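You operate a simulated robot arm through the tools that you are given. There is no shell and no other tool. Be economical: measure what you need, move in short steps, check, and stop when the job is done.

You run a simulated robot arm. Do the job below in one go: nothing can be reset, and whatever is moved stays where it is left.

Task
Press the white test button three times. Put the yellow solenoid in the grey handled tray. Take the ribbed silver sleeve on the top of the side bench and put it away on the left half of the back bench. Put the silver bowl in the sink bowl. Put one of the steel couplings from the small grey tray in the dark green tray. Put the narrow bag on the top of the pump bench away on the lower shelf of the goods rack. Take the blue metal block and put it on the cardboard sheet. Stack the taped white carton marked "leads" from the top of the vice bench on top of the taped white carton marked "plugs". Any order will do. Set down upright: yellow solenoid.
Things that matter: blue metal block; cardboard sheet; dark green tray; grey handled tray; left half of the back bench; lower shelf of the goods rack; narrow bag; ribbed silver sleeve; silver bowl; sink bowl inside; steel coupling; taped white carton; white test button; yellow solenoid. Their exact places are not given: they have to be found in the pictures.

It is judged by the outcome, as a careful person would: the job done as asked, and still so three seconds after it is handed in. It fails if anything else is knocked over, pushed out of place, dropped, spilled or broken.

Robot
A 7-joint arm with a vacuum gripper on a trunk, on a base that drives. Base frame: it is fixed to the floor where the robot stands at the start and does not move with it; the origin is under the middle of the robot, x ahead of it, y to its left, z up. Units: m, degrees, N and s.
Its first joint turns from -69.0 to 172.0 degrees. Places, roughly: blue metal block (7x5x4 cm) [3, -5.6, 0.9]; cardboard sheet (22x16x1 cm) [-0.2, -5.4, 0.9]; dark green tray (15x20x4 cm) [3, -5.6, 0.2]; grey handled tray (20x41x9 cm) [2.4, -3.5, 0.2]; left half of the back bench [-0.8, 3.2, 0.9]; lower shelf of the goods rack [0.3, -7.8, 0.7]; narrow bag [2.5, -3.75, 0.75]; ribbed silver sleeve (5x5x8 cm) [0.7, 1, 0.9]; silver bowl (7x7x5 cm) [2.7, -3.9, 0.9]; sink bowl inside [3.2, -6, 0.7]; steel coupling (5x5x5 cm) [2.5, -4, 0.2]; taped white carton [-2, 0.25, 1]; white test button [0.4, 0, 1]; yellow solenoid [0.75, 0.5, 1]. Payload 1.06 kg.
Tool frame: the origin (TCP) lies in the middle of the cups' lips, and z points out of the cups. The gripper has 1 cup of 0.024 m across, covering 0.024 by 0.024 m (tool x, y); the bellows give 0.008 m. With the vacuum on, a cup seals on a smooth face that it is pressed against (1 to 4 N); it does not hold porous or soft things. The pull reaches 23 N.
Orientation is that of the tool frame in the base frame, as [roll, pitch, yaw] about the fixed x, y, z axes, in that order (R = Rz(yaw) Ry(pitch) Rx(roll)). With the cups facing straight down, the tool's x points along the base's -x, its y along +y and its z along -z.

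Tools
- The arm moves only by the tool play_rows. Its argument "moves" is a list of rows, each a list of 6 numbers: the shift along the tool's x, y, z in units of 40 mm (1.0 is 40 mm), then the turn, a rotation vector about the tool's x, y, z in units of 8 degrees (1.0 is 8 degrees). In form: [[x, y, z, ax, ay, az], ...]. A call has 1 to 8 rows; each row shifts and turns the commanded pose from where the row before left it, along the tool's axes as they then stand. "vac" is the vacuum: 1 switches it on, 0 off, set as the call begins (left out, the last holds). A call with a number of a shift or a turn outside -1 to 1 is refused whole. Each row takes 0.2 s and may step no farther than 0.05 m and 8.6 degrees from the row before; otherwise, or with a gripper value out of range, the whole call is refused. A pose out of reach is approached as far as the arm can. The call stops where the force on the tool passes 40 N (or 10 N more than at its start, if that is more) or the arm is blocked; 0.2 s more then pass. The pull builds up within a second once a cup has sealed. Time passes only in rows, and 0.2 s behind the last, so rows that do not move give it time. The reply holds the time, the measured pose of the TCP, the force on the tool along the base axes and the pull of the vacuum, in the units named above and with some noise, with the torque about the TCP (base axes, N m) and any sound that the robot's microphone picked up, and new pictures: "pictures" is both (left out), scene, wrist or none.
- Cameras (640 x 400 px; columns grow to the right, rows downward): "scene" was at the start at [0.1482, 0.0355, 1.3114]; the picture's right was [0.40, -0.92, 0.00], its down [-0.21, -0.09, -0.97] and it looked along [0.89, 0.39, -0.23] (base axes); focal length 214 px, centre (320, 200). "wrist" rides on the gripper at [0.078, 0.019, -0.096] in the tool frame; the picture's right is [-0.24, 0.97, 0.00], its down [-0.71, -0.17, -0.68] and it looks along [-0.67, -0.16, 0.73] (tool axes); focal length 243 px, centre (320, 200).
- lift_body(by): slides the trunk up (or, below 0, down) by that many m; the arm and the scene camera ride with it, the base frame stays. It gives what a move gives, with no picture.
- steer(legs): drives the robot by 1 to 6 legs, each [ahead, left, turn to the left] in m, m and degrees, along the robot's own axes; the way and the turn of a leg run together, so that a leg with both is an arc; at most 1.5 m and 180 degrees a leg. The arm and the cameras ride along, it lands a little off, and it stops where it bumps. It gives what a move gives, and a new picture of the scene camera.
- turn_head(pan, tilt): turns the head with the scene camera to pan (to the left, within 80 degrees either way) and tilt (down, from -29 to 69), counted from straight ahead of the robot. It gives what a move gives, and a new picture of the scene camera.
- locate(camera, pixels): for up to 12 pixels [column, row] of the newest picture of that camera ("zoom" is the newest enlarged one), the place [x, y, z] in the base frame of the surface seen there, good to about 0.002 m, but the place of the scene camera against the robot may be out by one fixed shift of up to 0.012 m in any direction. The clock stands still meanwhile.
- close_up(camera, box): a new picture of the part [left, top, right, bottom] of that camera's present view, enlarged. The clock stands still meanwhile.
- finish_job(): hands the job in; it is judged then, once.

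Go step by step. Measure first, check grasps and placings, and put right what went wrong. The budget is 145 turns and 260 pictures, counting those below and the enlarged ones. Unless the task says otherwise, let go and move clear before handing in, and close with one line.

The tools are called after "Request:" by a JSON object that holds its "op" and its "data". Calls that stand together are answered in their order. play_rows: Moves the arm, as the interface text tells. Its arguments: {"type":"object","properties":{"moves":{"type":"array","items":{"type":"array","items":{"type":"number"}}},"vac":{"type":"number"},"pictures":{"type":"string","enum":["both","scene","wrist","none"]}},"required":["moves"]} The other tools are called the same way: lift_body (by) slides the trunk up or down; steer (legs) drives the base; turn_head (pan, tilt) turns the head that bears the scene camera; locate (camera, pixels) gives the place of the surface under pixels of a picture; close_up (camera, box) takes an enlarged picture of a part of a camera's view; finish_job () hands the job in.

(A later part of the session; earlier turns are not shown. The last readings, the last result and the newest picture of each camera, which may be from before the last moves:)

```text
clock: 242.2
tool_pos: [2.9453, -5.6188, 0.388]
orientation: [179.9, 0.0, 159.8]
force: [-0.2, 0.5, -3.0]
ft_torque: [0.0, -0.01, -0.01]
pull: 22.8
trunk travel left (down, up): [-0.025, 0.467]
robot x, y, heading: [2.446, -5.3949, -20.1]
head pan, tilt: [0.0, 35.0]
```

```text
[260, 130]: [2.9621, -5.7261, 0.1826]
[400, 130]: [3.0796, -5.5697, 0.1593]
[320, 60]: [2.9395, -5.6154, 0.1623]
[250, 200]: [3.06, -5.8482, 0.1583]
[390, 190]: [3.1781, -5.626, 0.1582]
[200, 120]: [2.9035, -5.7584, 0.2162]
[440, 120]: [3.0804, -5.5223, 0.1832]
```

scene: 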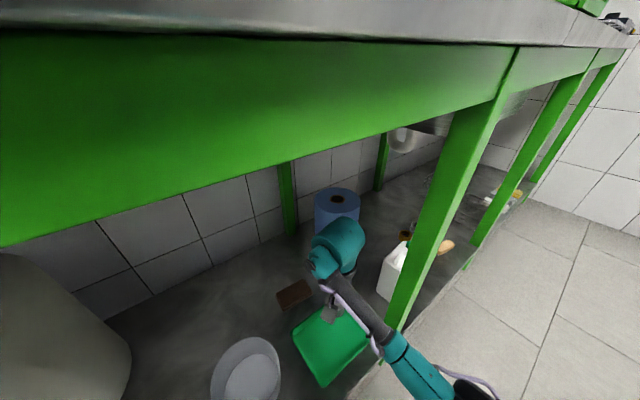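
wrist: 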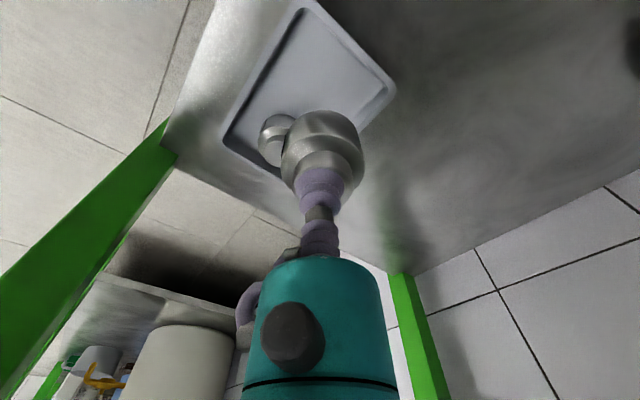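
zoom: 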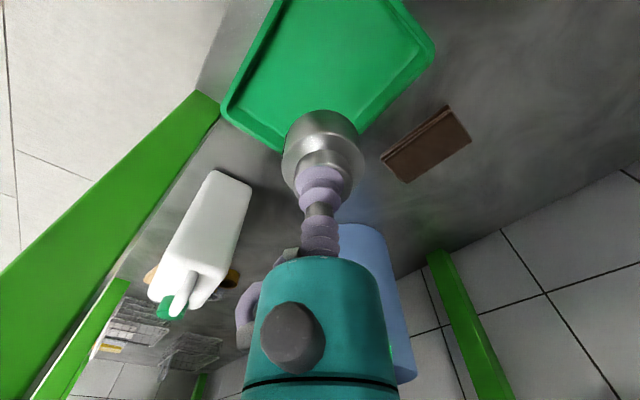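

Request:
{"op": "locate", "data": {"camera": "zoom", "pixels": [[225, 108], [277, 148], [432, 48], [395, 5], [280, 5], [245, 105], [410, 50], [365, 125]]}}

```text
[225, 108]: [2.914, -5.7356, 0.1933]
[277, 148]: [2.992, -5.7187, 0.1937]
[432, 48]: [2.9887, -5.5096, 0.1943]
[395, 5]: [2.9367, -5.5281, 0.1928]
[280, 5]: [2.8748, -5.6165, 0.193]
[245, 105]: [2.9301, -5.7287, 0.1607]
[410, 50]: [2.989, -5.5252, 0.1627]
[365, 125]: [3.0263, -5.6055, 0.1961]
```

Coupling is over the tray's middle (floor 0.162, rims about 0.194). Lowering to just above the floor.

Request:
{"op": "play_rows", "data": {"moves": [[-0.25, 0, 1, 0, 0, 0], [0, 0, 1, 0, 0, 0], [0, 0, 1, 0, 0, 0], [0, 0, 0.9, 0, 0, 0], [0, 0, 0.4, 0, 0, 0], [0, 0, 0, 0, 0, 0]]}}

```text
clock: 243.6
tool_pos: [2.9542, -5.6222, 0.2134]
orientation: [180.0, -0.1, 159.8]
force: [-0.1, 0.2, -3.8]
ft_torque: [0.0, 0.02, -0.02]
pull: 23.2
trunk travel left (down, up): [-0.025, 0.467]
robot x, y, heading: [2.4509, -5.3976, -20.2]
head pan, tilt: [0.0, 35.0]
```

scene: 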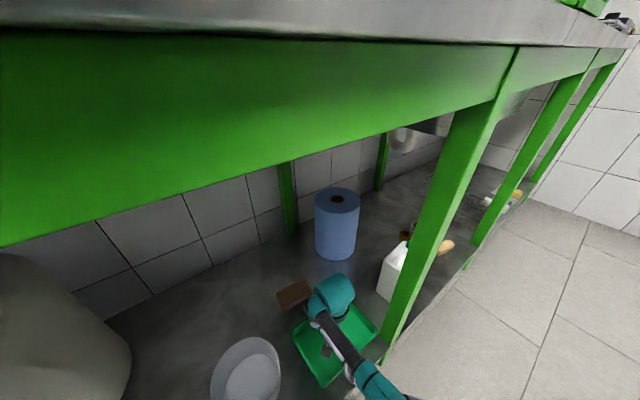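
wrist: 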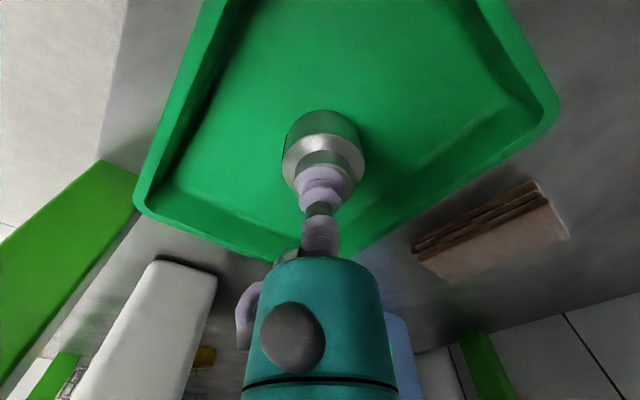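

Request:
{"op": "play_rows", "data": {"moves": [[0, 0, 0.1, 0, 0, 0], [0, 0, 0.08, 0, 0, 0], [0, 0, 0, 0, 0, 0]], "pictures": "none"}}

```text
clock: 244.4
tool_pos: [2.955, -5.6212, 0.209]
orientation: [179.8, 0.0, 160.0]
force: [-2.6, -0.4, 14.1]
ft_torque: [0.0, -0.03, 0.04]
pull: 23.5
trunk travel left (down, up): [-0.025, 0.467]
robot x, y, heading: [2.446, -5.3993, -20.0]
head pan, tilt: [0.0, 35.0]
```

On the floor of the tray. Release and rise, then back out.

Request:
{"op": "play_rows", "data": {"moves": [[0, 0, -0.05, 0, 0, 0], [0, 0, 0, 0, 0, 0], [0, 0, 0, 0, 0, 0], [0, 0, 0, 0, 0, 0], [0, 0, -0.3, 0, 0, 0], [0, 0, -1, 0, 0, 0], [0, 0, -1, 0, 0, 0], [0, 0, -1, 0, 0, 0]], "vac": 0, "pictures": "wrist"}}

Request:
{"op": "play_rows", "data": {"moves": [[0, 0, -1, 0, 0, 0], [0, 0, -0.3, 0, 0, 0]], "pictures": "none"}}

Request:
{"op": "steer", "data": {"legs": [[-0.6, 0, 0]]}}

```text
clock: 246.2
tool_pos: [2.9555, -5.6211, 0.342]
orientation: [180.0, -0.1, 159.8]
force: [0.3, 0.1, 0.3]
ft_torque: [-0.05, -0.04, 0.0]
pull: 0.1
trunk travel left (down, up): [-0.025, 0.467]
robot x, y, heading: [2.4506, -5.3971, -20.1]
head pan, tilt: [0.0, 35.0]
```

wrist: 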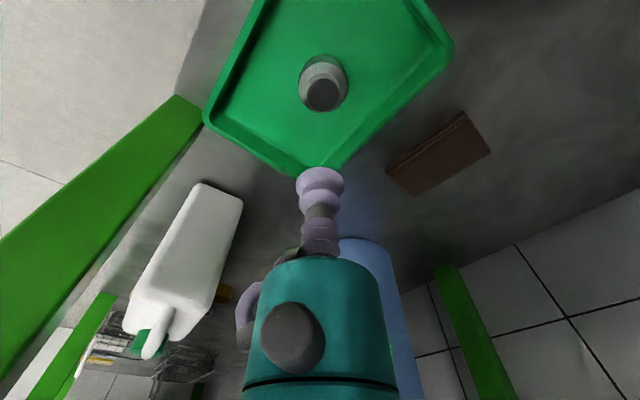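

```text
clock: 246.8
tool_pos: [2.9548, -5.6226, 0.393]
orientation: [179.9, -0.2, 159.9]
force: [-0.5, -0.3, -0.4]
ft_torque: [0.0, 0.02, 0.02]
pull: 0.1
trunk travel left (down, up): [-0.025, 0.467]
robot x, y, heading: [2.452, -5.3962, -20.1]
head pan, tilt: [0.0, 35.0]
```

```text
clock: 250.2
tool_pos: [2.3877, -5.4127, 0.3932]
orientation: [179.9, -0.1, 159.7]
force: [0.5, 0.8, 0.1]
ft_torque: [0.02, 0.01, -0.01]
pull: 0.0
trunk travel left (down, up): [-0.025, 0.467]
robot x, y, heading: [1.8788, -5.1833, -20.6]
head pan, tilt: [0.0, 35.0]
```

scene: 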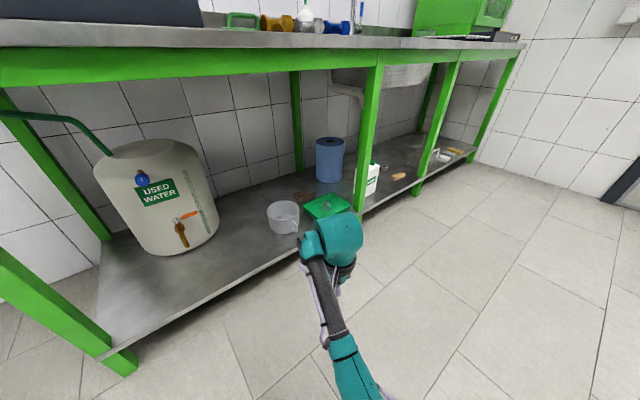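

Coupling sits in the green tray. Raise the trunk and arm, then look at this bench's top.

Request:
{"op": "lift_body", "data": {"by": 0.4}}

Request:
{"op": "play_rows", "data": {"moves": [[0.3, 0, -1, 0, 0, 0], [0.3, 0, -1, 0, 0, 0], [0.3, 0, -1, 0, 0, 0], [0.3, 0, -1, 0, 0, 0], [0.3, 0, -1, 0, 0, 0], [0.3, 0, -1, 0, 0, 0], [0.3, 0, -1, 0, 0, 0], [0.3, 0, -1, 0, 0, 0]], "pictures": "none"}}

Request:
{"op": "turn_head", "data": {"pan": 5, "tilt": 25}}

```text
clock: 254.1
tool_pos: [2.3873, -5.414, 0.7924]
orientation: [179.9, -0.1, 159.8]
force: [0.1, 0.8, -0.8]
ft_torque: [-0.01, 0.0, -0.01]
pull: 0.0
trunk travel left (down, up): [-0.425, 0.067]
robot x, y, heading: [1.8802, -5.184, -20.2]
head pan, tilt: [0.0, 35.0]
```

```text
clock: 255.8
tool_pos: [2.4274, -5.407, 1.062]
orientation: [-180.0, -0.3, 159.7]
force: [0.3, -0.6, 0.8]
ft_torque: [-0.02, 0.03, 0.0]
pull: 0.0
out of reach, approached as far as the arm can: row 3, 4, 5, 6, 7, 8
trunk travel left (down, up): [-0.425, 0.067]
robot x, y, heading: [1.8841, -5.1936, -20.6]
head pan, tilt: [0.0, 35.0]
```

```text
clock: 256.6
tool_pos: [2.4268, -5.4075, 1.0621]
orientation: [179.9, -0.2, 159.8]
force: [0.2, 0.2, 0.1]
ft_torque: [0.02, -0.03, 0.01]
pull: 0.1
trunk travel left (down, up): [-0.425, 0.067]
robot x, y, heading: [1.8805, -5.1831, -20.5]
head pan, tilt: [5.0, 25.0]
```

scene: 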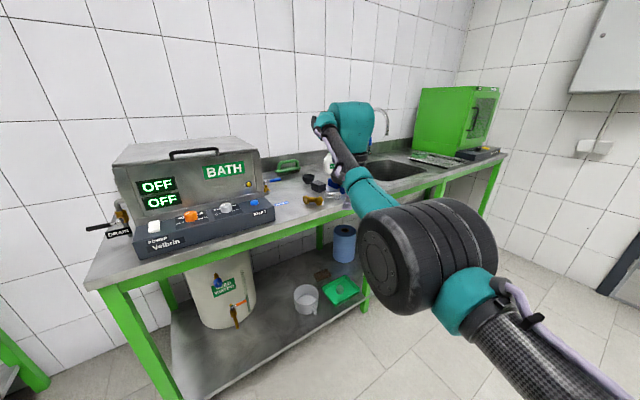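

Pulling the arm in for a clear view.

Request:
{"op": "play_rows", "data": {"moves": [[1, 0.3, 0, 0, 0, 0], [1, 0.3, 0, 0, 0, 0], [1, 0.3, 0, 0, 0, 0], [1, 0.4, -0.3, 0, 0, 0], [1, 0.5, -0.5, 0, 0, 0], [0.8, 0.6, -0.7, 0, 0, 0], [0.5, 0.6, -0.8, 0, 0, 0]], "pictures": "none"}}

Request:
{"op": "steer", "data": {"legs": [[0.2, -0.4, 0], [0, 0, 20]]}}

Request:
{"op": "turn_head", "data": {"pan": 0, "tilt": 35}}

```text
clock: 258.2
tool_pos: [2.4226, -5.3707, 1.1192]
orientation: [179.9, -0.2, 159.7]
force: [-0.2, 1.2, -0.3]
ft_torque: [0.04, 0.01, 0.01]
pull: 0.1
out of reach, approached as far as the arm can: row 1, 2, 3, 4, 5, 6, 7
trunk travel left (down, up): [-0.425, 0.067]
robot x, y, heading: [1.8778, -5.1871, -20.7]
head pan, tilt: [5.0, 25.0]
```

```text
clock: 263.3
tool_pos: [2.5012, -5.6158, 1.1206]
orientation: [179.9, -0.1, 179.7]
force: [0.3, 0.1, 0.7]
ft_torque: [-0.03, 0.01, 0.03]
pull: 0.2
trunk travel left (down, up): [-0.425, 0.067]
robot x, y, heading: [1.9305, -5.6322, -0.5]
head pan, tilt: [5.0, 25.0]
```

scene: 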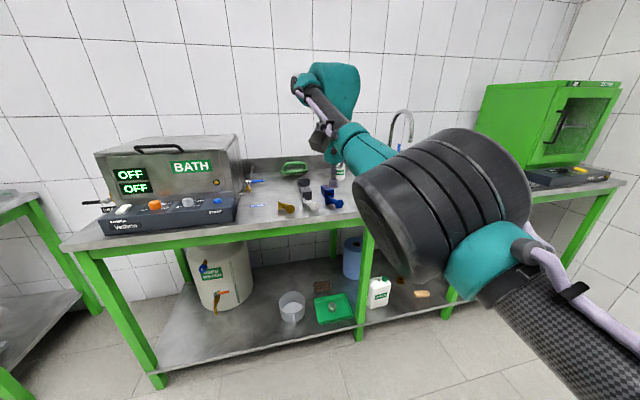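

```text
clock: 264.0
tool_pos: [2.502, -5.615, 1.1205]
orientation: [179.8, -0.1, 179.8]
force: [-0.5, -0.9, -0.7]
ft_torque: [0.0, -0.01, 0.06]
pull: 0.1
trunk travel left (down, up): [-0.425, 0.067]
robot x, y, heading: [1.9252, -5.6293, -0.4]
head pan, tilt: [0.0, 35.0]
```

scene: 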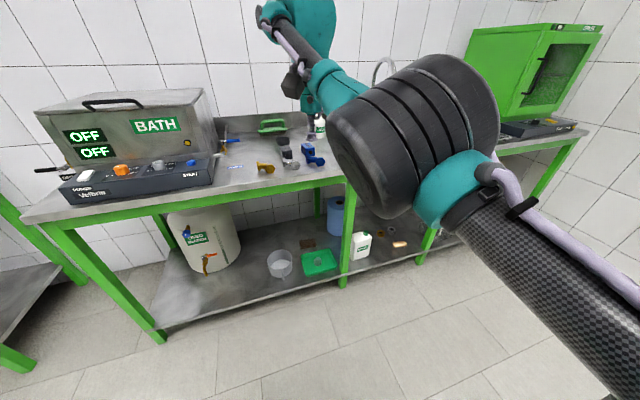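

The arm seems caught in an outstretched posture; try going down and then inward in steps.

Request:
{"op": "play_rows", "data": {"moves": [[0, 0, 1, 0, 0, 0], [0, 0, 1, 0, 0, 0], [0, 0, 1, 0, 0, 0], [0.5, 0, 0.5, 0, 0, 0], [0.5, 0, 0, 0, 0, 0], [0.5, 0, 0, 0, 0, 0]], "pictures": "scene"}}

```text
clock: 265.4
tool_pos: [2.512, -5.6276, 1.0794]
orientation: [179.9, -0.1, 179.6]
force: [0.8, 0.0, 0.0]
ft_torque: [-0.02, 0.0, -0.01]
pull: 0.0
out of reach, approached as far as the arm can: row 1, 2, 3, 4, 5, 6
trunk travel left (down, up): [-0.425, 0.067]
robot x, y, heading: [1.9303, -5.6281, -0.3]
head pan, tilt: [0.0, 35.0]
```

scene: 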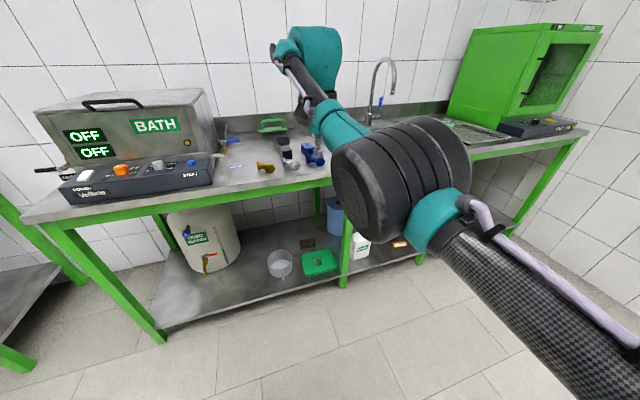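

Request:
{"op": "play_rows", "data": {"moves": [[0.4, 0, 1, 0, 0, 0], [0.4, 0, 1, 0, 0, 0], [0.4, 0, 1, 0, 0, 0], [0.4, 0, 1, 0, 0, 0], [0.4, 0, 1, 0, 0, 0], [0, 0, 0, 0, 0, 0]], "pictures": "scene"}}

```text
clock: 266.8
tool_pos: [2.4688, -5.6193, 0.8863]
orientation: [179.9, -0.1, 179.7]
force: [0.1, 0.2, -0.7]
ft_torque: [0.0, -0.02, 0.02]
pull: 0.1
out of reach, approached as far as the arm can: row 1, 2, 3
trunk travel left (down, up): [-0.425, 0.067]
robot x, y, heading: [1.9317, -5.6319, -0.3]
head pan, tilt: [0.0, 35.0]
```

scene: 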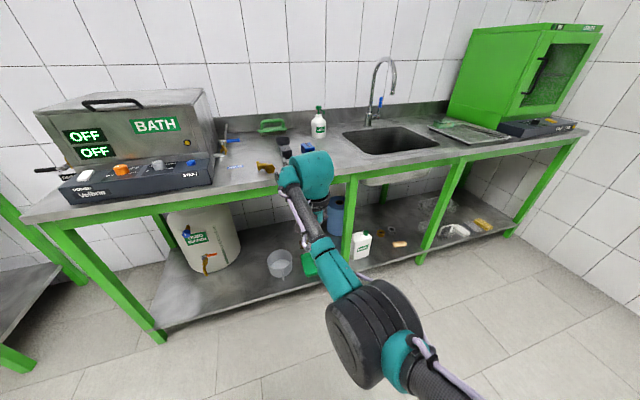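

Free again at z 0.886. Now inward at low height, to unwind the posture.

Request:
{"op": "play_rows", "data": {"moves": [[0.9, 0, 0.4, 0, 0, 0], [0.9, 0, 0.4, 0, 0, 0], [0.9, 0, 0.4, 0, 0, 0], [0.9, 0, 0.4, 0, 0, 0], [0.9, 0, 0.4, 0, 0, 0], [0.9, 0, 0.4, 0, 0, 0], [0.3, 0, 0, 0, 0, 0], [0, 0, 0, 0, 0, 0]], "pictures": "scene"}}

```text
clock: 268.6
tool_pos: [2.2605, -5.6109, 0.7667]
orientation: [179.9, -0.1, 179.7]
force: [-0.1, -0.3, 0.0]
ft_torque: [-0.01, -0.05, 0.0]
pull: 0.1
out of reach, approached as far as the arm can: row 1, 2, 3
trunk travel left (down, up): [-0.425, 0.067]
robot x, y, heading: [1.93, -5.6292, -0.8]
head pan, tilt: [0.0, 35.0]
```

scene: 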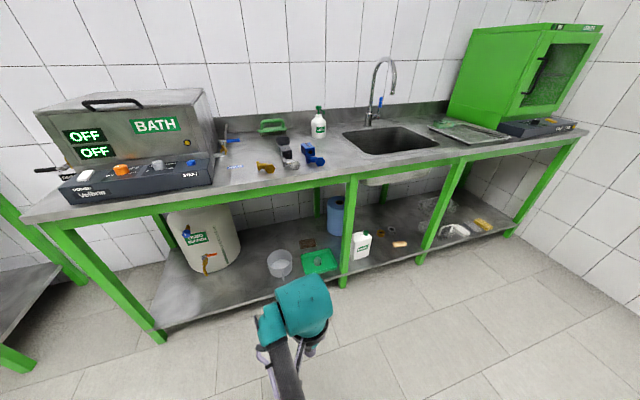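

Request:
{"op": "play_rows", "data": {"moves": [[0.2, 0.3, -1, 0, 0, 0], [0.2, 0.3, -1, 0, 0, 0], [0.2, 0.3, -1, 0, 0, 0], [0, 0, -1, 0, 0, 0], [0, 0, -1, 0, 0, 0], [0, 0, -1, 0, 0, 0]], "pictures": "scene"}}

```text
clock: 270.0
tool_pos: [2.2457, -5.5777, 0.7764]
orientation: [179.9, 0.1, 179.8]
force: [0.1, 0.4, 0.6]
ft_torque: [-0.01, -0.05, 0.0]
pull: 0.1
out of reach, approached as far as the arm can: row 1, 2, 3, 4, 5, 6
trunk travel left (down, up): [-0.425, 0.067]
robot x, y, heading: [1.9278, -5.6272, -0.5]
head pan, tilt: [0.0, 35.0]
```

scene: 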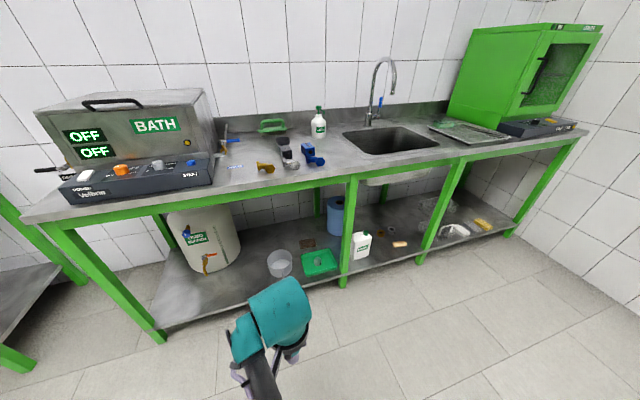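

Limit posture: reintroduce the pitch (reverse of the earlier levelling), then go up.

Request:
{"op": "play_rows", "data": {"moves": [[0, 0, 0, 0, 0.97, 0], [0, 0, 0, 0, 0.97, 0], [0, 0, 0, 0, 0.97, 0], [0, 0, -0.5, 0, 0, 0], [0, 0, -0.8, 0, 0, 0], [0, 0, -0.8, 0, 0, 0], [0, 0, 0, 0, 0, 0]], "pictures": "scene"}}

```text
clock: 271.6
tool_pos: [2.2963, -5.5622, 0.7815]
orientation: [180.0, -23.4, 179.7]
force: [0.4, -1.1, 0.1]
ft_torque: [-0.05, -0.01, -0.04]
pull: 0.0
out of reach, approached as far as the arm can: row 1, 2, 3, 4
trunk travel left (down, up): [-0.425, 0.067]
robot x, y, heading: [1.9306, -5.6294, -0.6]
head pan, tilt: [0.0, 35.0]
```

scene: 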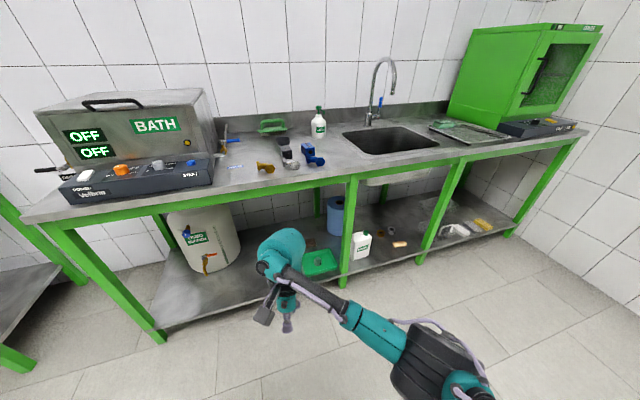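

Elbow is back on the right. Go up, then level.

Request:
{"op": "play_rows", "data": {"moves": [[0.39, 0, -0.9, 0, 0, 0], [0.39, 0, -0.9, 0, 0, 0], [0.39, 0, -0.9, 0, 0, 0], [0.39, 0, -0.9, 0, 0, 0], [0.39, 0, -0.9, 0, -0.9, 0], [0.2, 0, -0.9, 0, -0.9, 0], [0.1, 0, -0.9, 0, -0.9, 0], [0, 0, 0, 0, -0.22, 0]], "pictures": "scene"}}

```text
clock: 273.4
tool_pos: [2.2982, -5.5632, 1.0521]
orientation: [-180.0, 0.0, 179.8]
force: [0.7, 0.1, -0.1]
ft_torque: [-0.02, -0.01, 0.0]
pull: 0.0
trunk travel left (down, up): [-0.425, 0.067]
robot x, y, heading: [1.9299, -5.6256, -0.5]
head pan, tilt: [0.0, 35.0]
```

scene: 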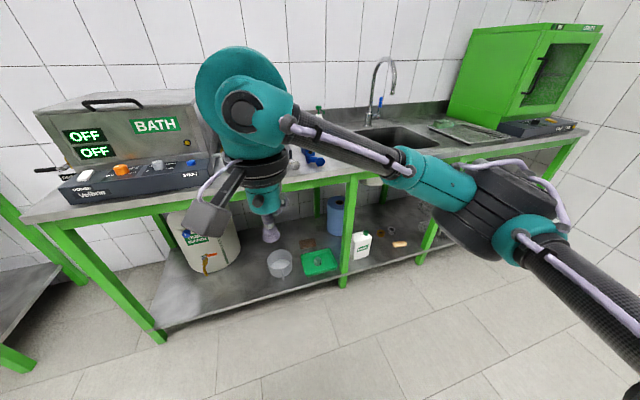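

Posture restored. Lift the tool to its carrying pose and view the bench top.

Request:
{"op": "play_rows", "data": {"moves": [[0.6, 0.35, -0.8, 0, 0, 0], [0.6, 0.35, -0.8, 0, 0, 0], [0.6, 0.35, -0.8, 0, 0, 0], [0.6, 0.35, -0.8, 0, 0, 0], [0.3, 0.35, -0.8, 0, 0, 0], [0.2, 0.35, -0.8, 0, 0, 0]], "pictures": "none"}}

Request:
{"op": "steer", "data": {"legs": [[0.35, 0, 17], [0.1, 0, 0]]}}

Request:
{"op": "turn_head", "data": {"pan": 0, "tilt": 40}}

```text
clock: 274.8
tool_pos: [2.1826, -5.4768, 1.2446]
orientation: [-179.9, 0.1, 179.7]
force: [0.2, -0.1, -0.3]
ft_torque: [0.02, 0.01, 0.01]
pull: 0.0
trunk travel left (down, up): [-0.425, 0.067]
robot x, y, heading: [1.9278, -5.6294, -0.2]
head pan, tilt: [0.0, 35.0]
```

```text
clock: 277.9
tool_pos: [2.5705, -5.3337, 1.2441]
orientation: [179.9, 0.0, -163.4]
force: [0.0, 0.2, -0.9]
ft_torque: [0.0, 0.01, 0.0]
pull: 0.1
trunk travel left (down, up): [-0.425, 0.067]
robot x, y, heading: [2.369, -5.5512, 16.6]
head pan, tilt: [0.0, 35.0]
```

scene: 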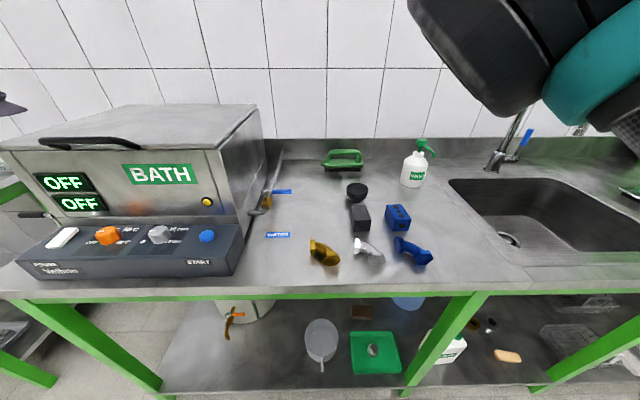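

```text
clock: 278.5
tool_pos: [2.57, -5.3338, 1.2427]
orientation: [179.9, 0.0, -163.3]
force: [-0.4, 0.1, -0.2]
ft_torque: [0.0, -0.02, 0.06]
pull: 0.0
trunk travel left (down, up): [-0.425, 0.067]
robot x, y, heading: [2.3735, -5.5517, 16.5]
head pan, tilt: [0.0, 40.0]
```

scene: 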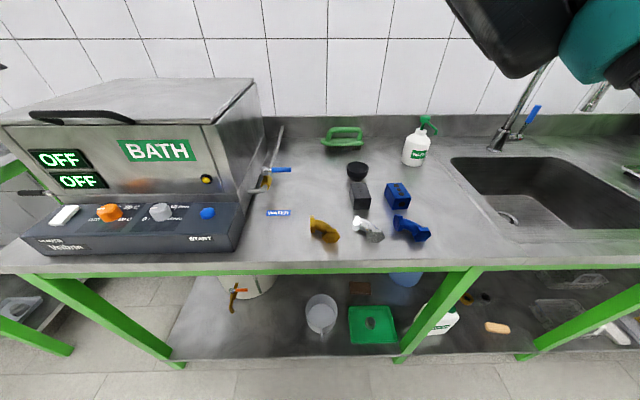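

Request:
{"op": "close_up", "data": {"camera": "scene", "box": [290, 130, 450, 260]}}

Request:
{"op": "locate", "data": {"camera": "zoom", "pixels": [[430, 225], [400, 215], [455, 215], [430, 245], [430, 280], [470, 380], [285, 230], [330, 300], [280, 160]]}}

Request:
{"op": "locate", "data": {"camera": "scene", "pixels": [[530, 200], [550, 215], [480, 165], [600, 165], [460, 260], [415, 150], [560, 225], [300, 265]]}}

```text
3.08 times, centred on (370, 195) of scene
```

zoom: 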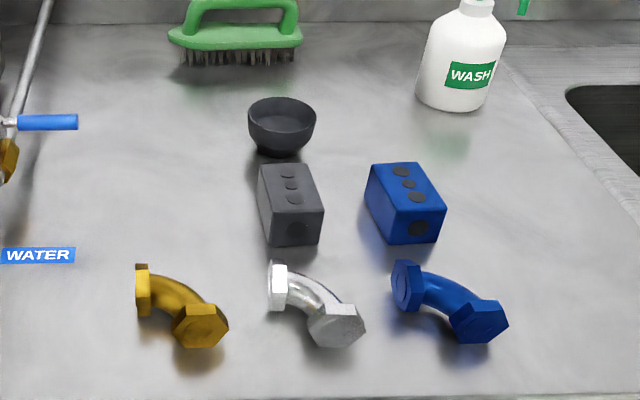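

```text
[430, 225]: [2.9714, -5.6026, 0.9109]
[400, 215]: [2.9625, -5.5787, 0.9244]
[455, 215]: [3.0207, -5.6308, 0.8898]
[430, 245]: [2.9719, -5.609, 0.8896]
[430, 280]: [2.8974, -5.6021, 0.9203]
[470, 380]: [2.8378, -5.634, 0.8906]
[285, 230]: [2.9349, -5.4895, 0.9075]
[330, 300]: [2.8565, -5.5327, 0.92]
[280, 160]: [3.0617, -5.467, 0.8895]
```

```text
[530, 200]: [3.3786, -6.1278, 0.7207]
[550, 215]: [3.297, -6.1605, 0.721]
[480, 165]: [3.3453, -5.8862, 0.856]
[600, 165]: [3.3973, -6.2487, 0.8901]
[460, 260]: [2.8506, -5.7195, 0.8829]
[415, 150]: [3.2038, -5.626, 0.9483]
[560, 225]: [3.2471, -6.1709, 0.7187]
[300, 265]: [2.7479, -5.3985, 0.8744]
```

Blue block is at zoom (405,200) with dark spots on its top. Drive closer and look from above with the wrist camera.

Request:
{"op": "steer", "data": {"legs": [[0.15, -0.12, 0]]}}

Request:
{"op": "play_rows", "data": {"moves": [[-0.8, -0.8, 0.3, 0, 0, 0], [-0.8, -0.8, 0.3, 0, 0, 0], [-0.8, -0.8, 0.3, 0, 0, 0], [-0.8, -0.8, 0.3, 0, 0, 0], [-0.3, -0.8, 0.6, 0, 0, 0], [0, -0.7, 0.6, 0, 0, 0]]}}

```text
clock: 280.2
tool_pos: [2.7489, -5.4054, 1.2438]
orientation: [179.8, -0.1, -163.4]
force: [0.1, 0.3, -0.3]
ft_torque: [0.02, -0.03, 0.0]
pull: 0.0
trunk travel left (down, up): [-0.425, 0.067]
robot x, y, heading: [2.5476, -5.6228, 16.6]
head pan, tilt: [0.0, 40.0]
```

scene: 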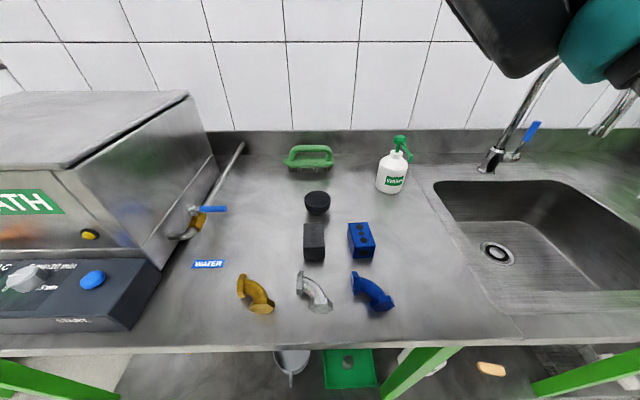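

```text
clock: 281.6
tool_pos: [2.937, -5.5465, 1.1471]
orientation: [180.0, 0.1, -163.4]
force: [0.1, -0.4, 0.1]
ft_torque: [-0.05, -0.04, 0.01]
pull: 0.0
trunk travel left (down, up): [-0.425, 0.067]
robot x, y, heading: [2.5464, -5.6239, 16.6]
head pan, tilt: [0.0, 40.0]
```

scene: 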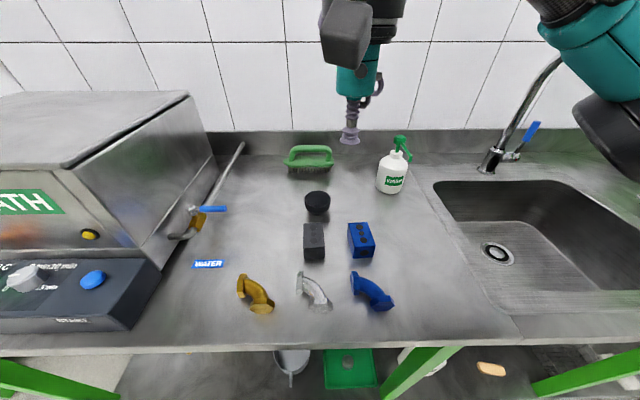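
wrist: 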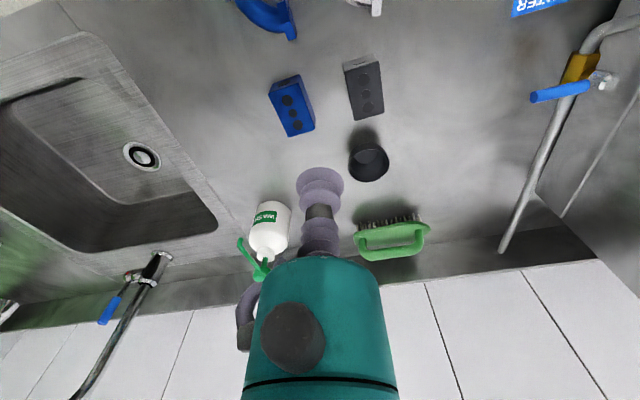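

Request:
{"op": "close_up", "data": {"camera": "wrist", "box": [255, 60, 335, 150]}}

Request:
{"op": "locate", "data": {"camera": "zoom", "pixels": [[255, 155], [270, 210], [290, 265], [300, 190], [240, 225], [260, 290], [345, 270], [180, 175], [290, 105], [280, 330], [300, 230]]}}

```text
4.44 times, centred on (295, 105) of wrist
```

zoom: 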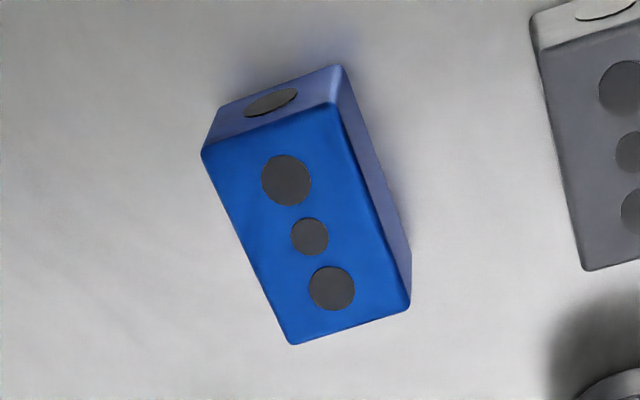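

```text
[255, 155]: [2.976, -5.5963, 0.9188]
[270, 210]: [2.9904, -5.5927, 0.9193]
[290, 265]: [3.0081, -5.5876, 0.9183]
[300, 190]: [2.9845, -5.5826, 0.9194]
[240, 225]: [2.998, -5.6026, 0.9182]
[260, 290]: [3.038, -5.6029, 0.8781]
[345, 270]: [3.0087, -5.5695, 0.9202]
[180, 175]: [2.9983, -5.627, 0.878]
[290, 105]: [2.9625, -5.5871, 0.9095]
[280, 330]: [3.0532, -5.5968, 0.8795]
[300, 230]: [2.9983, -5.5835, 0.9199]
```

The spots are flush (all z≈0.919). Block centre ≈[2.998,-5.580]. Move over and down.

Request:
{"op": "play_rows", "data": {"moves": [[-0.61, -0.625, 0.3, 0, 0, 0], [-0.61, -0.625, 0.3, 0, 0, 0], [0, 0, 1, 0, 0, 0], [0, 0, 1, 0, 0, 0], [0, 0, 1, 0, 0, 0], [0, 0, 1, 0, 0, 0], [0, 0, 0.5, 0, 0, 0], [0, 0, 0, 0, 0, 0]], "pictures": "wrist"}}

Request:
{"op": "close_up", "data": {"camera": "wrist", "box": [240, 100, 400, 220]}}

```text
clock: 283.4
tool_pos: [2.9964, -5.5805, 0.9422]
orientation: [-179.9, 0.0, -163.3]
force: [-0.5, 0.0, -0.6]
ft_torque: [-0.02, 0.0, 0.0]
pull: 0.0
trunk travel left (down, up): [-0.425, 0.067]
robot x, y, heading: [2.5477, -5.6229, 16.5]
head pan, tilt: [0.0, 40.0]
```

wrist: 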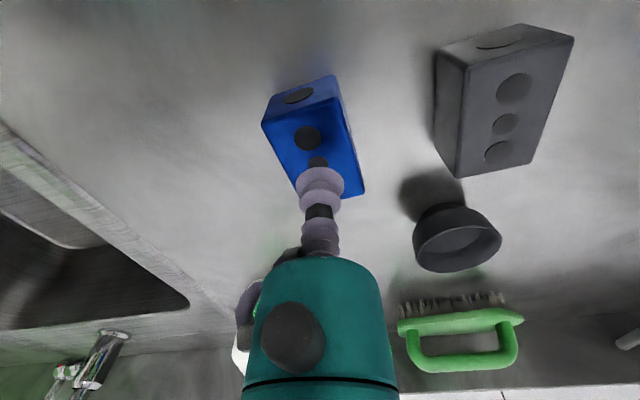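

```text
3.33 times, centred on (320, 160) of wrist
```

zoom: 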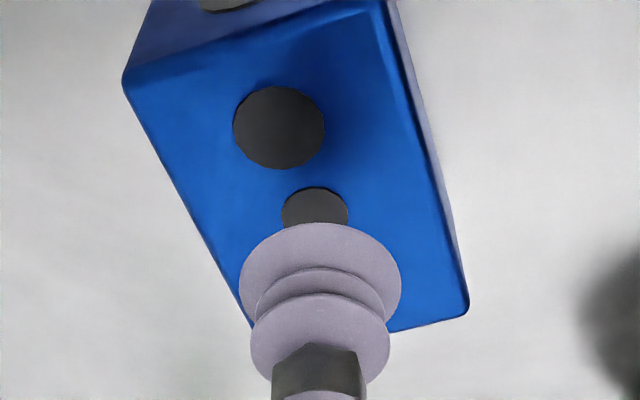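

Request:
{"op": "play_rows", "data": {"moves": [[0, 0, 0.5, 0, 0, 0], [0, 0, 0.15, 0, 0, 0], [0, 0, 0, 0, 0, 0], [0, 0, 0, 0, 0, 0], [0, 0, 0, 0, 0, 0], [0, 0, 0, 0, 0, 0]], "vac": 1, "pictures": "none"}}

```text
clock: 284.8
tool_pos: [2.9972, -5.5781, 0.9181]
orientation: [179.9, 0.2, -163.5]
force: [4.4, 2.5, 13.6]
ft_torque: [-0.02, -0.02, -0.03]
pull: 22.9
trunk travel left (down, up): [-0.425, 0.067]
robot x, y, heading: [2.5498, -5.6232, 16.5]
head pan, tilt: [0.0, 40.0]
```

Sealed. Lift and carry pose.

Request:
{"op": "play_rows", "data": {"moves": [[0, 0, -0.4, 0, 0, 0], [0, 0, -1, 0, 0, 0], [0, 0, -1, 0, 0, 0], [0, 0, -1, 0, 0, 0], [0, 0, -1, 0, 0, 0], [0, 0.8, -0.8, 0, 0, 0], [0, 0.8, -0.8, 0, 0, 0], [0, 0.8, -0.8, 0, 0, 0]], "pictures": "none"}}

Request:
{"op": "play_rows", "data": {"moves": [[0.2, 1, 0, 0, 0, 0], [0.2, 1, 0, 0, 0, 0], [0.7, 0.8, 0, 0, 0, 0], [0.9, 0.5, 0, 0, 0, 0], [1, 0, 0, 0, 0, 0], [0.9, 0, 0, 0, 0, 0]], "pictures": "wrist"}}

```text
clock: 286.6
tool_pos: [2.969, -5.4884, 1.1904]
orientation: [-180.0, -0.1, -163.5]
force: [-0.5, 0.6, -2.6]
ft_torque: [-0.04, 0.02, -0.02]
pull: 22.9
trunk travel left (down, up): [-0.425, 0.067]
robot x, y, heading: [2.5433, -5.6237, 16.4]
head pan, tilt: [0.0, 40.0]
```

```text
clock: 288.0
tool_pos: [2.7814, -5.4058, 1.1877]
orientation: [-179.9, 0.0, -163.5]
force: [0.0, -0.1, -2.9]
ft_torque: [-0.03, 0.02, 0.02]
pull: 23.6
trunk travel left (down, up): [-0.425, 0.067]
robot x, y, heading: [2.5504, -5.6213, 16.7]
head pan, tilt: [0.0, 40.0]
```

wrist: 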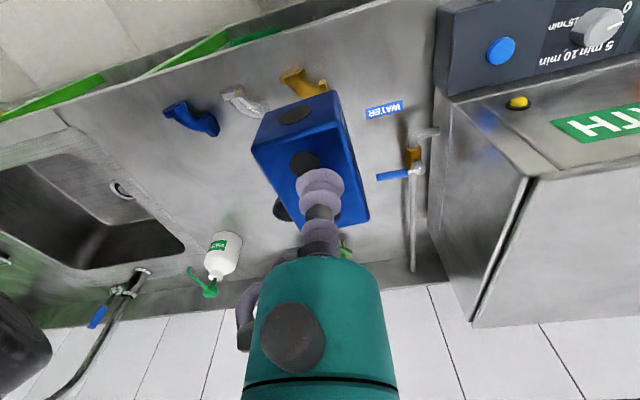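

Block held. Cross the room to the cardboard sheet's bench: back off, turn round, drive across and look.

Request:
{"op": "steer", "data": {"legs": [[-0.6, 0, 0], [0, 0, 180], [0.6, 0, 0], [0, -1.0, 0]]}}

Request:
{"op": "turn_head", "data": {"pan": 0, "tilt": 25}}

```text
clock: 310.4
tool_pos: [0.9044, -5.1707, 1.187]
orientation: [-180.0, 0.0, 13.9]
force: [-0.2, -0.5, -2.6]
ft_torque: [0.01, -0.03, 0.0]
pull: 22.7
trunk travel left (down, up): [-0.425, 0.067]
robot x, y, heading: [1.1496, -4.9622, -166.2]
head pan, tilt: [0.0, 40.0]
```

scene: 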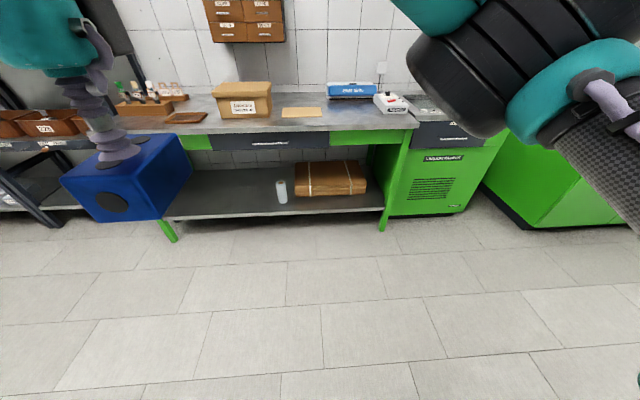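

```text
clock: 311.1
tool_pos: [0.9035, -5.171, 1.1888]
orientation: [180.0, 0.1, 14.0]
force: [-0.4, -0.2, -2.6]
ft_torque: [0.03, -0.02, 0.02]
pull: 23.3
trunk travel left (down, up): [-0.425, 0.067]
robot x, y, heading: [1.1456, -4.9651, -166.4]
head pan, tilt: [0.0, 25.0]
```

scene: 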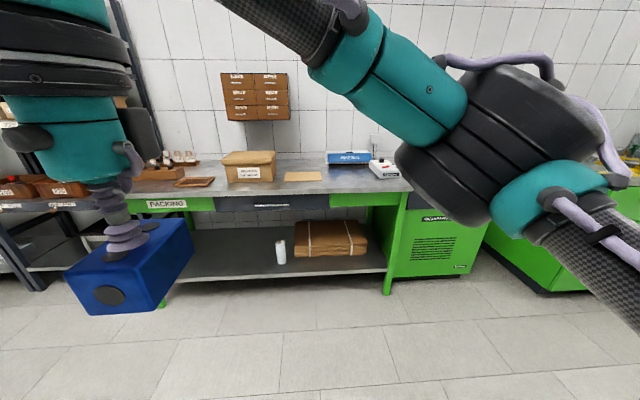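

Request:
{"op": "locate", "data": {"camera": "scene", "pixels": [[303, 176], [287, 178], [320, 178], [290, 172], [318, 172], [310, 193], [380, 190], [215, 197], [388, 290], [200, 180]]}}

Request:
{"op": "close_up", "data": {"camera": "scene", "box": [200, 130, 420, 220]}}

```text
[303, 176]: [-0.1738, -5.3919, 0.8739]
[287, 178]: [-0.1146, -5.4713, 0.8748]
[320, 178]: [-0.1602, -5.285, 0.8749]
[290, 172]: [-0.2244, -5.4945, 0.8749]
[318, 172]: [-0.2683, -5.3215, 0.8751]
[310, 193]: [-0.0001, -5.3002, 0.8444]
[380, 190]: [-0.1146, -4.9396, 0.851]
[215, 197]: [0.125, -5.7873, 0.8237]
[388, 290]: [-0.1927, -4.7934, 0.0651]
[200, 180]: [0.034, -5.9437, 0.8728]
```

```text
2.91 times, centred on (310, 175) of scene
```

zoom: 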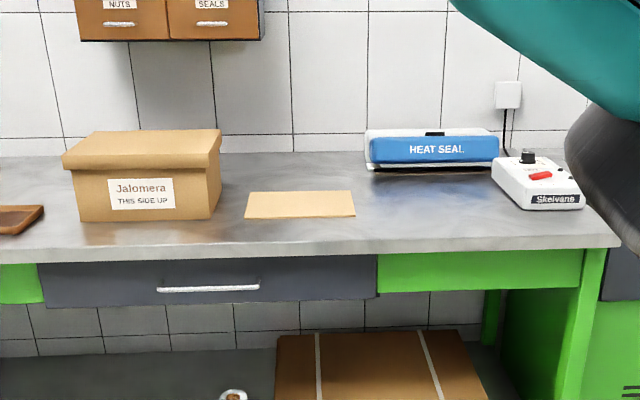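

Sheet centre ≈[-0.185,-5.395], z≈0.863. Driving up to it.

Request:
{"op": "steer", "data": {"legs": [[0.72, 0.088, 0], [0.2, 0, 2]]}}

Request:
{"op": "turn_head", "data": {"pan": 0, "tilt": 45}}

Request:
{"op": "locate", "data": {"camera": "scene", "pixels": [[320, 200], [320, 220]]}}

```text
clock: 316.3
tool_pos: [0.0398, -5.4845, 1.1876]
orientation: [-179.9, 0.0, 15.7]
force: [0.5, -0.6, -2.6]
ft_torque: [-0.02, -0.05, 0.02]
pull: 22.9
trunk travel left (down, up): [-0.425, 0.067]
robot x, y, heading: [0.2784, -5.2706, -164.5]
head pan, tilt: [0.0, 25.0]
```

scene: 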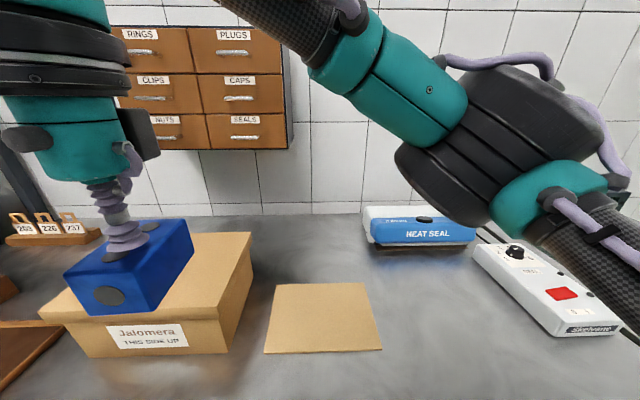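

```text
clock: 317.1
tool_pos: [0.0401, -5.484, 1.1885]
orientation: [-180.0, 0.1, 15.6]
force: [-0.1, -0.2, -3.2]
ft_torque: [0.02, 0.0, -0.01]
pull: 22.8
trunk travel left (down, up): [-0.425, 0.067]
robot x, y, heading: [0.28, -5.2698, -164.2]
head pan, tilt: [0.0, 45.0]
```

scene: 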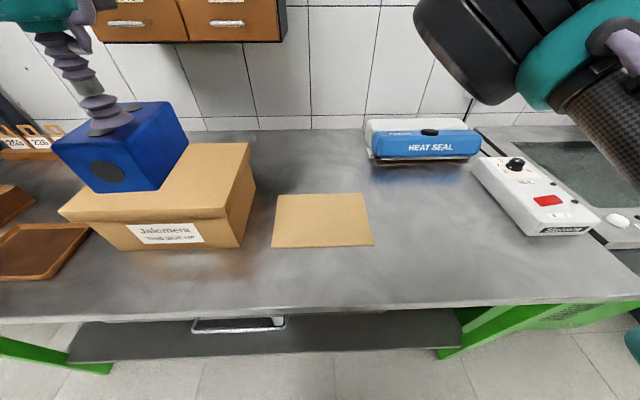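

```text
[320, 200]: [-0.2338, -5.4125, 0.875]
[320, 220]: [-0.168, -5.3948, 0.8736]
```

Request:
{"op": "play_rows", "data": {"moves": [[-0.93, -0.72, 0, 0, 0, 0], [-0.93, -0.72, 0, 0, 0, 0], [-0.93, -0.72, 0, 0, 0, 0], [-0.93, -0.72, 0, 0, 0, 0], [-0.93, -0.72, 0, 0, 0, 0], [0, 0, 1, 0, 0, 0], [0, 0, 1, 0, 0, 0], [0, 0, 1, 0, 0, 0]], "pictures": "none"}}

Request:
{"op": "play_rows", "data": {"moves": [[0, 0, 1, 0, 0, 0], [0, 0, 1, 0, 0, 0], [0, 0, 1, 0, 0, 0], [0, 0, 0.7, 0, 0, 0], [0, 0, 0, 0, 0, 0]]}}

```text
clock: 318.9
tool_pos: [-0.1791, -5.3964, 1.0681]
orientation: [179.9, 0.1, 15.7]
force: [-0.7, 0.9, -3.4]
ft_torque: [0.0, 0.0, 0.0]
pull: 22.5
trunk travel left (down, up): [-0.425, 0.067]
robot x, y, heading: [0.2779, -5.2724, -164.4]
head pan, tilt: [0.0, 45.0]
```

```text
clock: 320.1
tool_pos: [-0.1792, -5.3957, 0.9208]
orientation: [179.9, 0.0, 15.7]
force: [0.2, -0.3, -3.1]
ft_torque: [0.0, 0.0, 0.01]
pull: 23.0
trunk travel left (down, up): [-0.425, 0.067]
robot x, y, heading: [0.2788, -5.2719, -164.4]
head pan, tilt: [0.0, 45.0]
```

scene: 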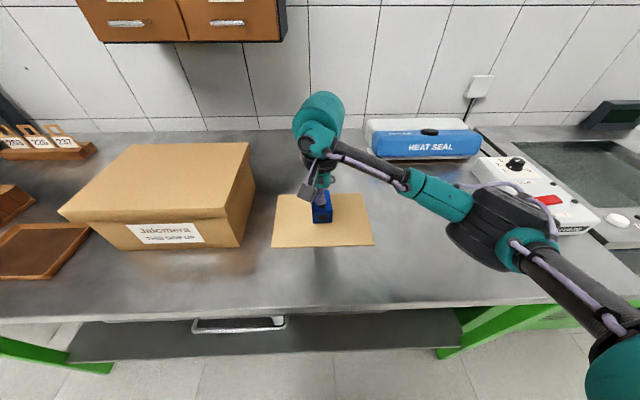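
wrist: 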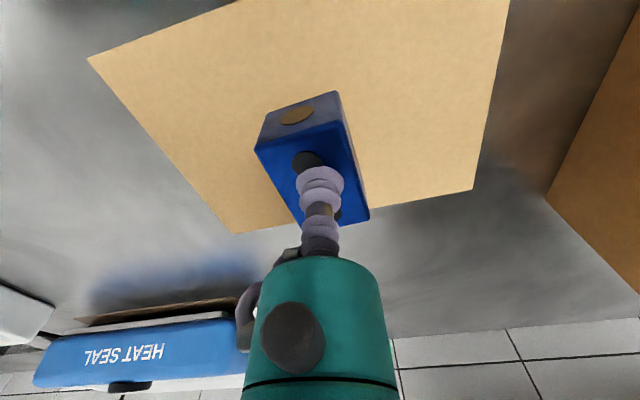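

Request:
{"op": "play_rows", "data": {"moves": [[0, 0, 0.25, 0, 0, 0], [0, 0, 0.1, 0, 0, 0], [0, 0, 0.1, 0, 0, 0], [0, 0, 0, 0, 0, 0]], "pictures": "none"}}

```text
clock: 321.1
tool_pos: [-0.1772, -5.397, 0.9049]
orientation: [179.9, 0.3, 15.7]
force: [-1.9, -0.3, 15.9]
ft_torque: [0.04, -0.03, -0.03]
pull: 23.1
trunk travel left (down, up): [-0.425, 0.067]
robot x, y, heading: [0.276, -5.2711, -164.2]
head pan, tilt: [0.0, 45.0]
```

Request:
{"op": "play_rows", "data": {"moves": [[0, 0, -0.05, 0, 0, 0], [0, 0, 0, 0, 0, 0], [0, 0, 0, 0, 0, 0], [0, 0, 0, 0, 0, 0], [0, 0, -0.3, 0, 0, 0], [0, 0, -1, 0, 0, 0], [0, 0, -1, 0, 0, 0], [0, 0, -1, 0, 0, 0]], "vac": 0, "pictures": "none"}}

Request:
{"op": "play_rows", "data": {"moves": [[0, 0.3, -1, 0, 0, 0], [0, 0.3, -1, 0, 0, 0], [0.3, 0.8, -0.8, 0, 0, 0], [0.3, 0.8, -0.5, 0, 0, 0], [0.6, 0.9, 0, 0, 0, 0], [0.9, 0.6, 0, 0, 0, 0], [1, 0.3, 0, 0, 0, 0], [1, 0, 0, 0, 0, 0]], "pictures": "scene"}}

```text
clock: 322.9
tool_pos: [-0.1779, -5.3968, 1.0368]
orientation: [180.0, 0.0, 15.7]
force: [-0.1, 0.6, -0.2]
ft_torque: [0.03, -0.01, 0.0]
pull: 0.0
trunk travel left (down, up): [-0.425, 0.067]
robot x, y, heading: [0.2768, -5.2695, -164.5]
head pan, tilt: [0.0, 45.0]
```

```text
clock: 324.7
tool_pos: [0.0245, -5.5047, 1.167]
orientation: [179.9, -0.1, 15.7]
force: [-0.1, 0.1, -0.8]
ft_torque: [0.02, -0.04, -0.01]
pull: 0.1
trunk travel left (down, up): [-0.425, 0.067]
robot x, y, heading: [0.2777, -5.2711, -164.2]
head pan, tilt: [0.0, 45.0]
```

scene: 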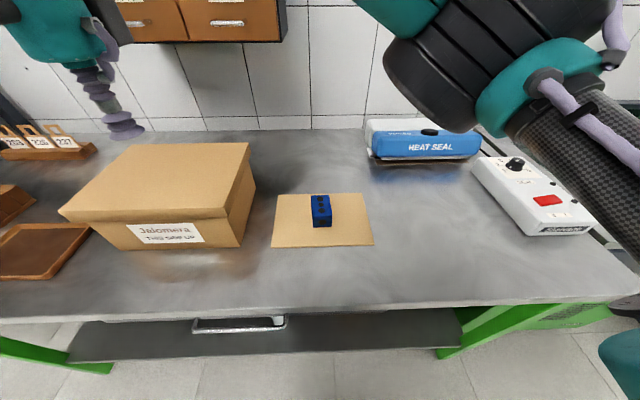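

Block sits on the sheet. While here, look left toward the goods rack.

Request:
{"op": "turn_head", "data": {"pan": 55, "tilt": 20}}

Request:
{"op": "steer", "data": {"legs": [[-0.6, 0, 0], [0, 0, 90]]}}

Request:
{"op": "turn_head", "data": {"pan": -5, "tilt": 20}}

```text
clock: 325.9
tool_pos: [0.0221, -5.5048, 1.1664]
orientation: [-180.0, -0.1, 15.8]
force: [-0.1, -1.0, 0.2]
ft_torque: [0.01, 0.02, -0.01]
pull: 0.1
trunk travel left (down, up): [-0.425, 0.067]
robot x, y, heading: [0.2732, -5.2718, -164.4]
head pan, tilt: [55.0, 20.0]
```

scene: 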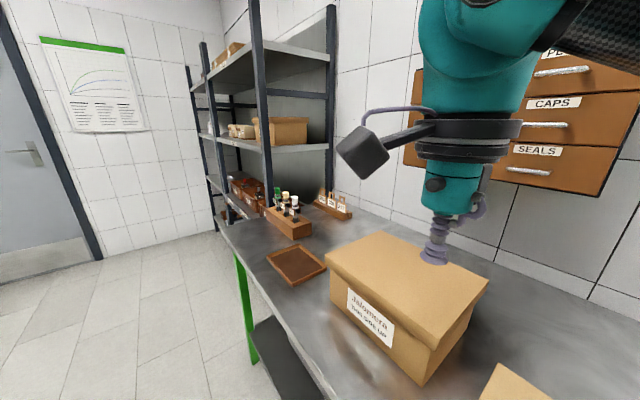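

```text
clock: 333.1
tool_pos: [1.0824, -5.3653, 1.1674]
orientation: [-180.0, 0.0, 105.4]
force: [-0.3, 0.7, 0.5]
ft_torque: [-0.01, -0.01, -0.01]
pull: 0.1
trunk travel left (down, up): [-0.425, 0.067]
robot x, y, heading: [0.8537, -5.1116, -74.8]
head pan, tilt: [55.0, 20.0]
```

scene: 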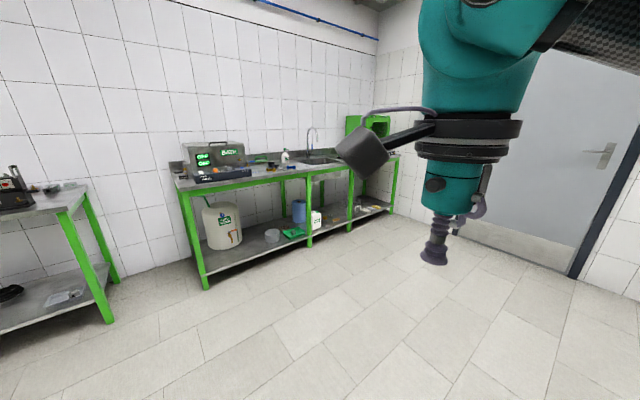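

```text
clock: 334.4
tool_pos: [1.0816, -5.3644, 1.1675]
orientation: [-180.0, 0.0, 105.3]
force: [0.2, -0.4, 1.5]
ft_torque: [0.0, 0.01, 0.01]
pull: 0.2
trunk travel left (down, up): [-0.425, 0.067]
robot x, y, heading: [0.8505, -5.1096, -74.6]
head pan, tilt: [-5.0, 20.0]
```

scene: 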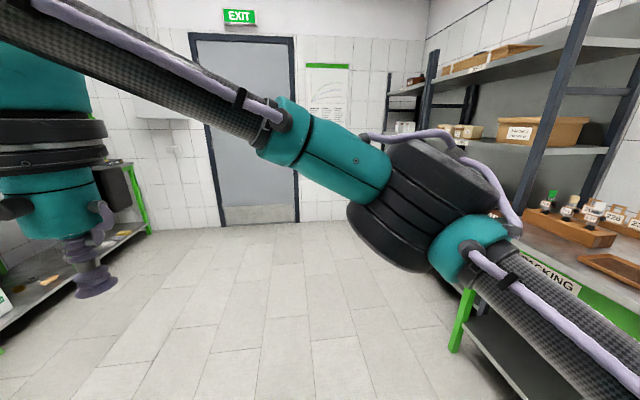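

Now to the pump bench for the narrow bag and the bowl.

Request:
{"op": "steer", "data": {"legs": [[0, 0, 92], [0, 0.95, 0], [1.2, 0, 0]]}}

Request:
{"op": "turn_head", "data": {"pan": 0, "tilt": 35}}

```text
clock: 352.6
tool_pos: [1.9699, -3.6206, 1.1674]
orientation: [-180.0, -0.1, -162.8]
force: [-0.3, 0.4, 0.2]
ft_torque: [0.0, -0.02, -0.02]
pull: 0.0
trunk travel left (down, up): [-0.425, 0.067]
robot x, y, heading: [1.7244, -3.8562, 17.1]
head pan, tilt: [-5.0, 20.0]
```

scene: 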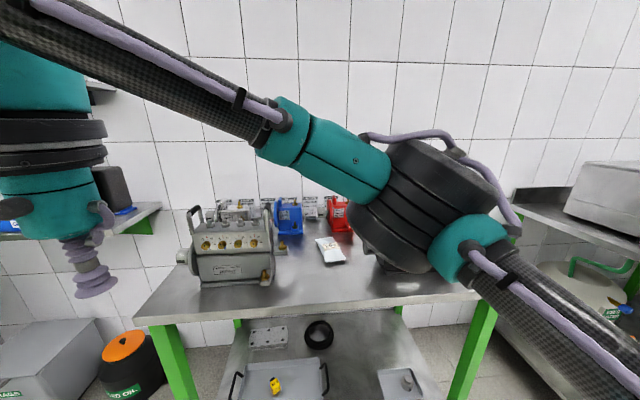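

```text
clock: 353.4
tool_pos: [1.9692, -3.6202, 1.1672]
orientation: [-180.0, 0.0, -162.7]
force: [1.1, -0.2, 0.4]
ft_torque: [0.01, 0.0, 0.0]
pull: 0.1
trunk travel left (down, up): [-0.425, 0.067]
robot x, y, heading: [1.722, -3.8598, 16.9]
head pan, tilt: [0.0, 35.0]
```

scene: 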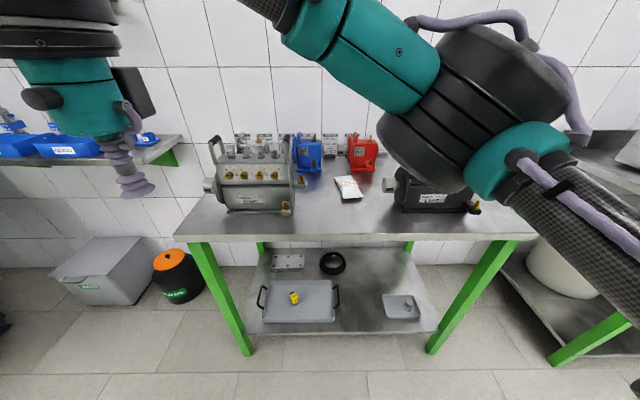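

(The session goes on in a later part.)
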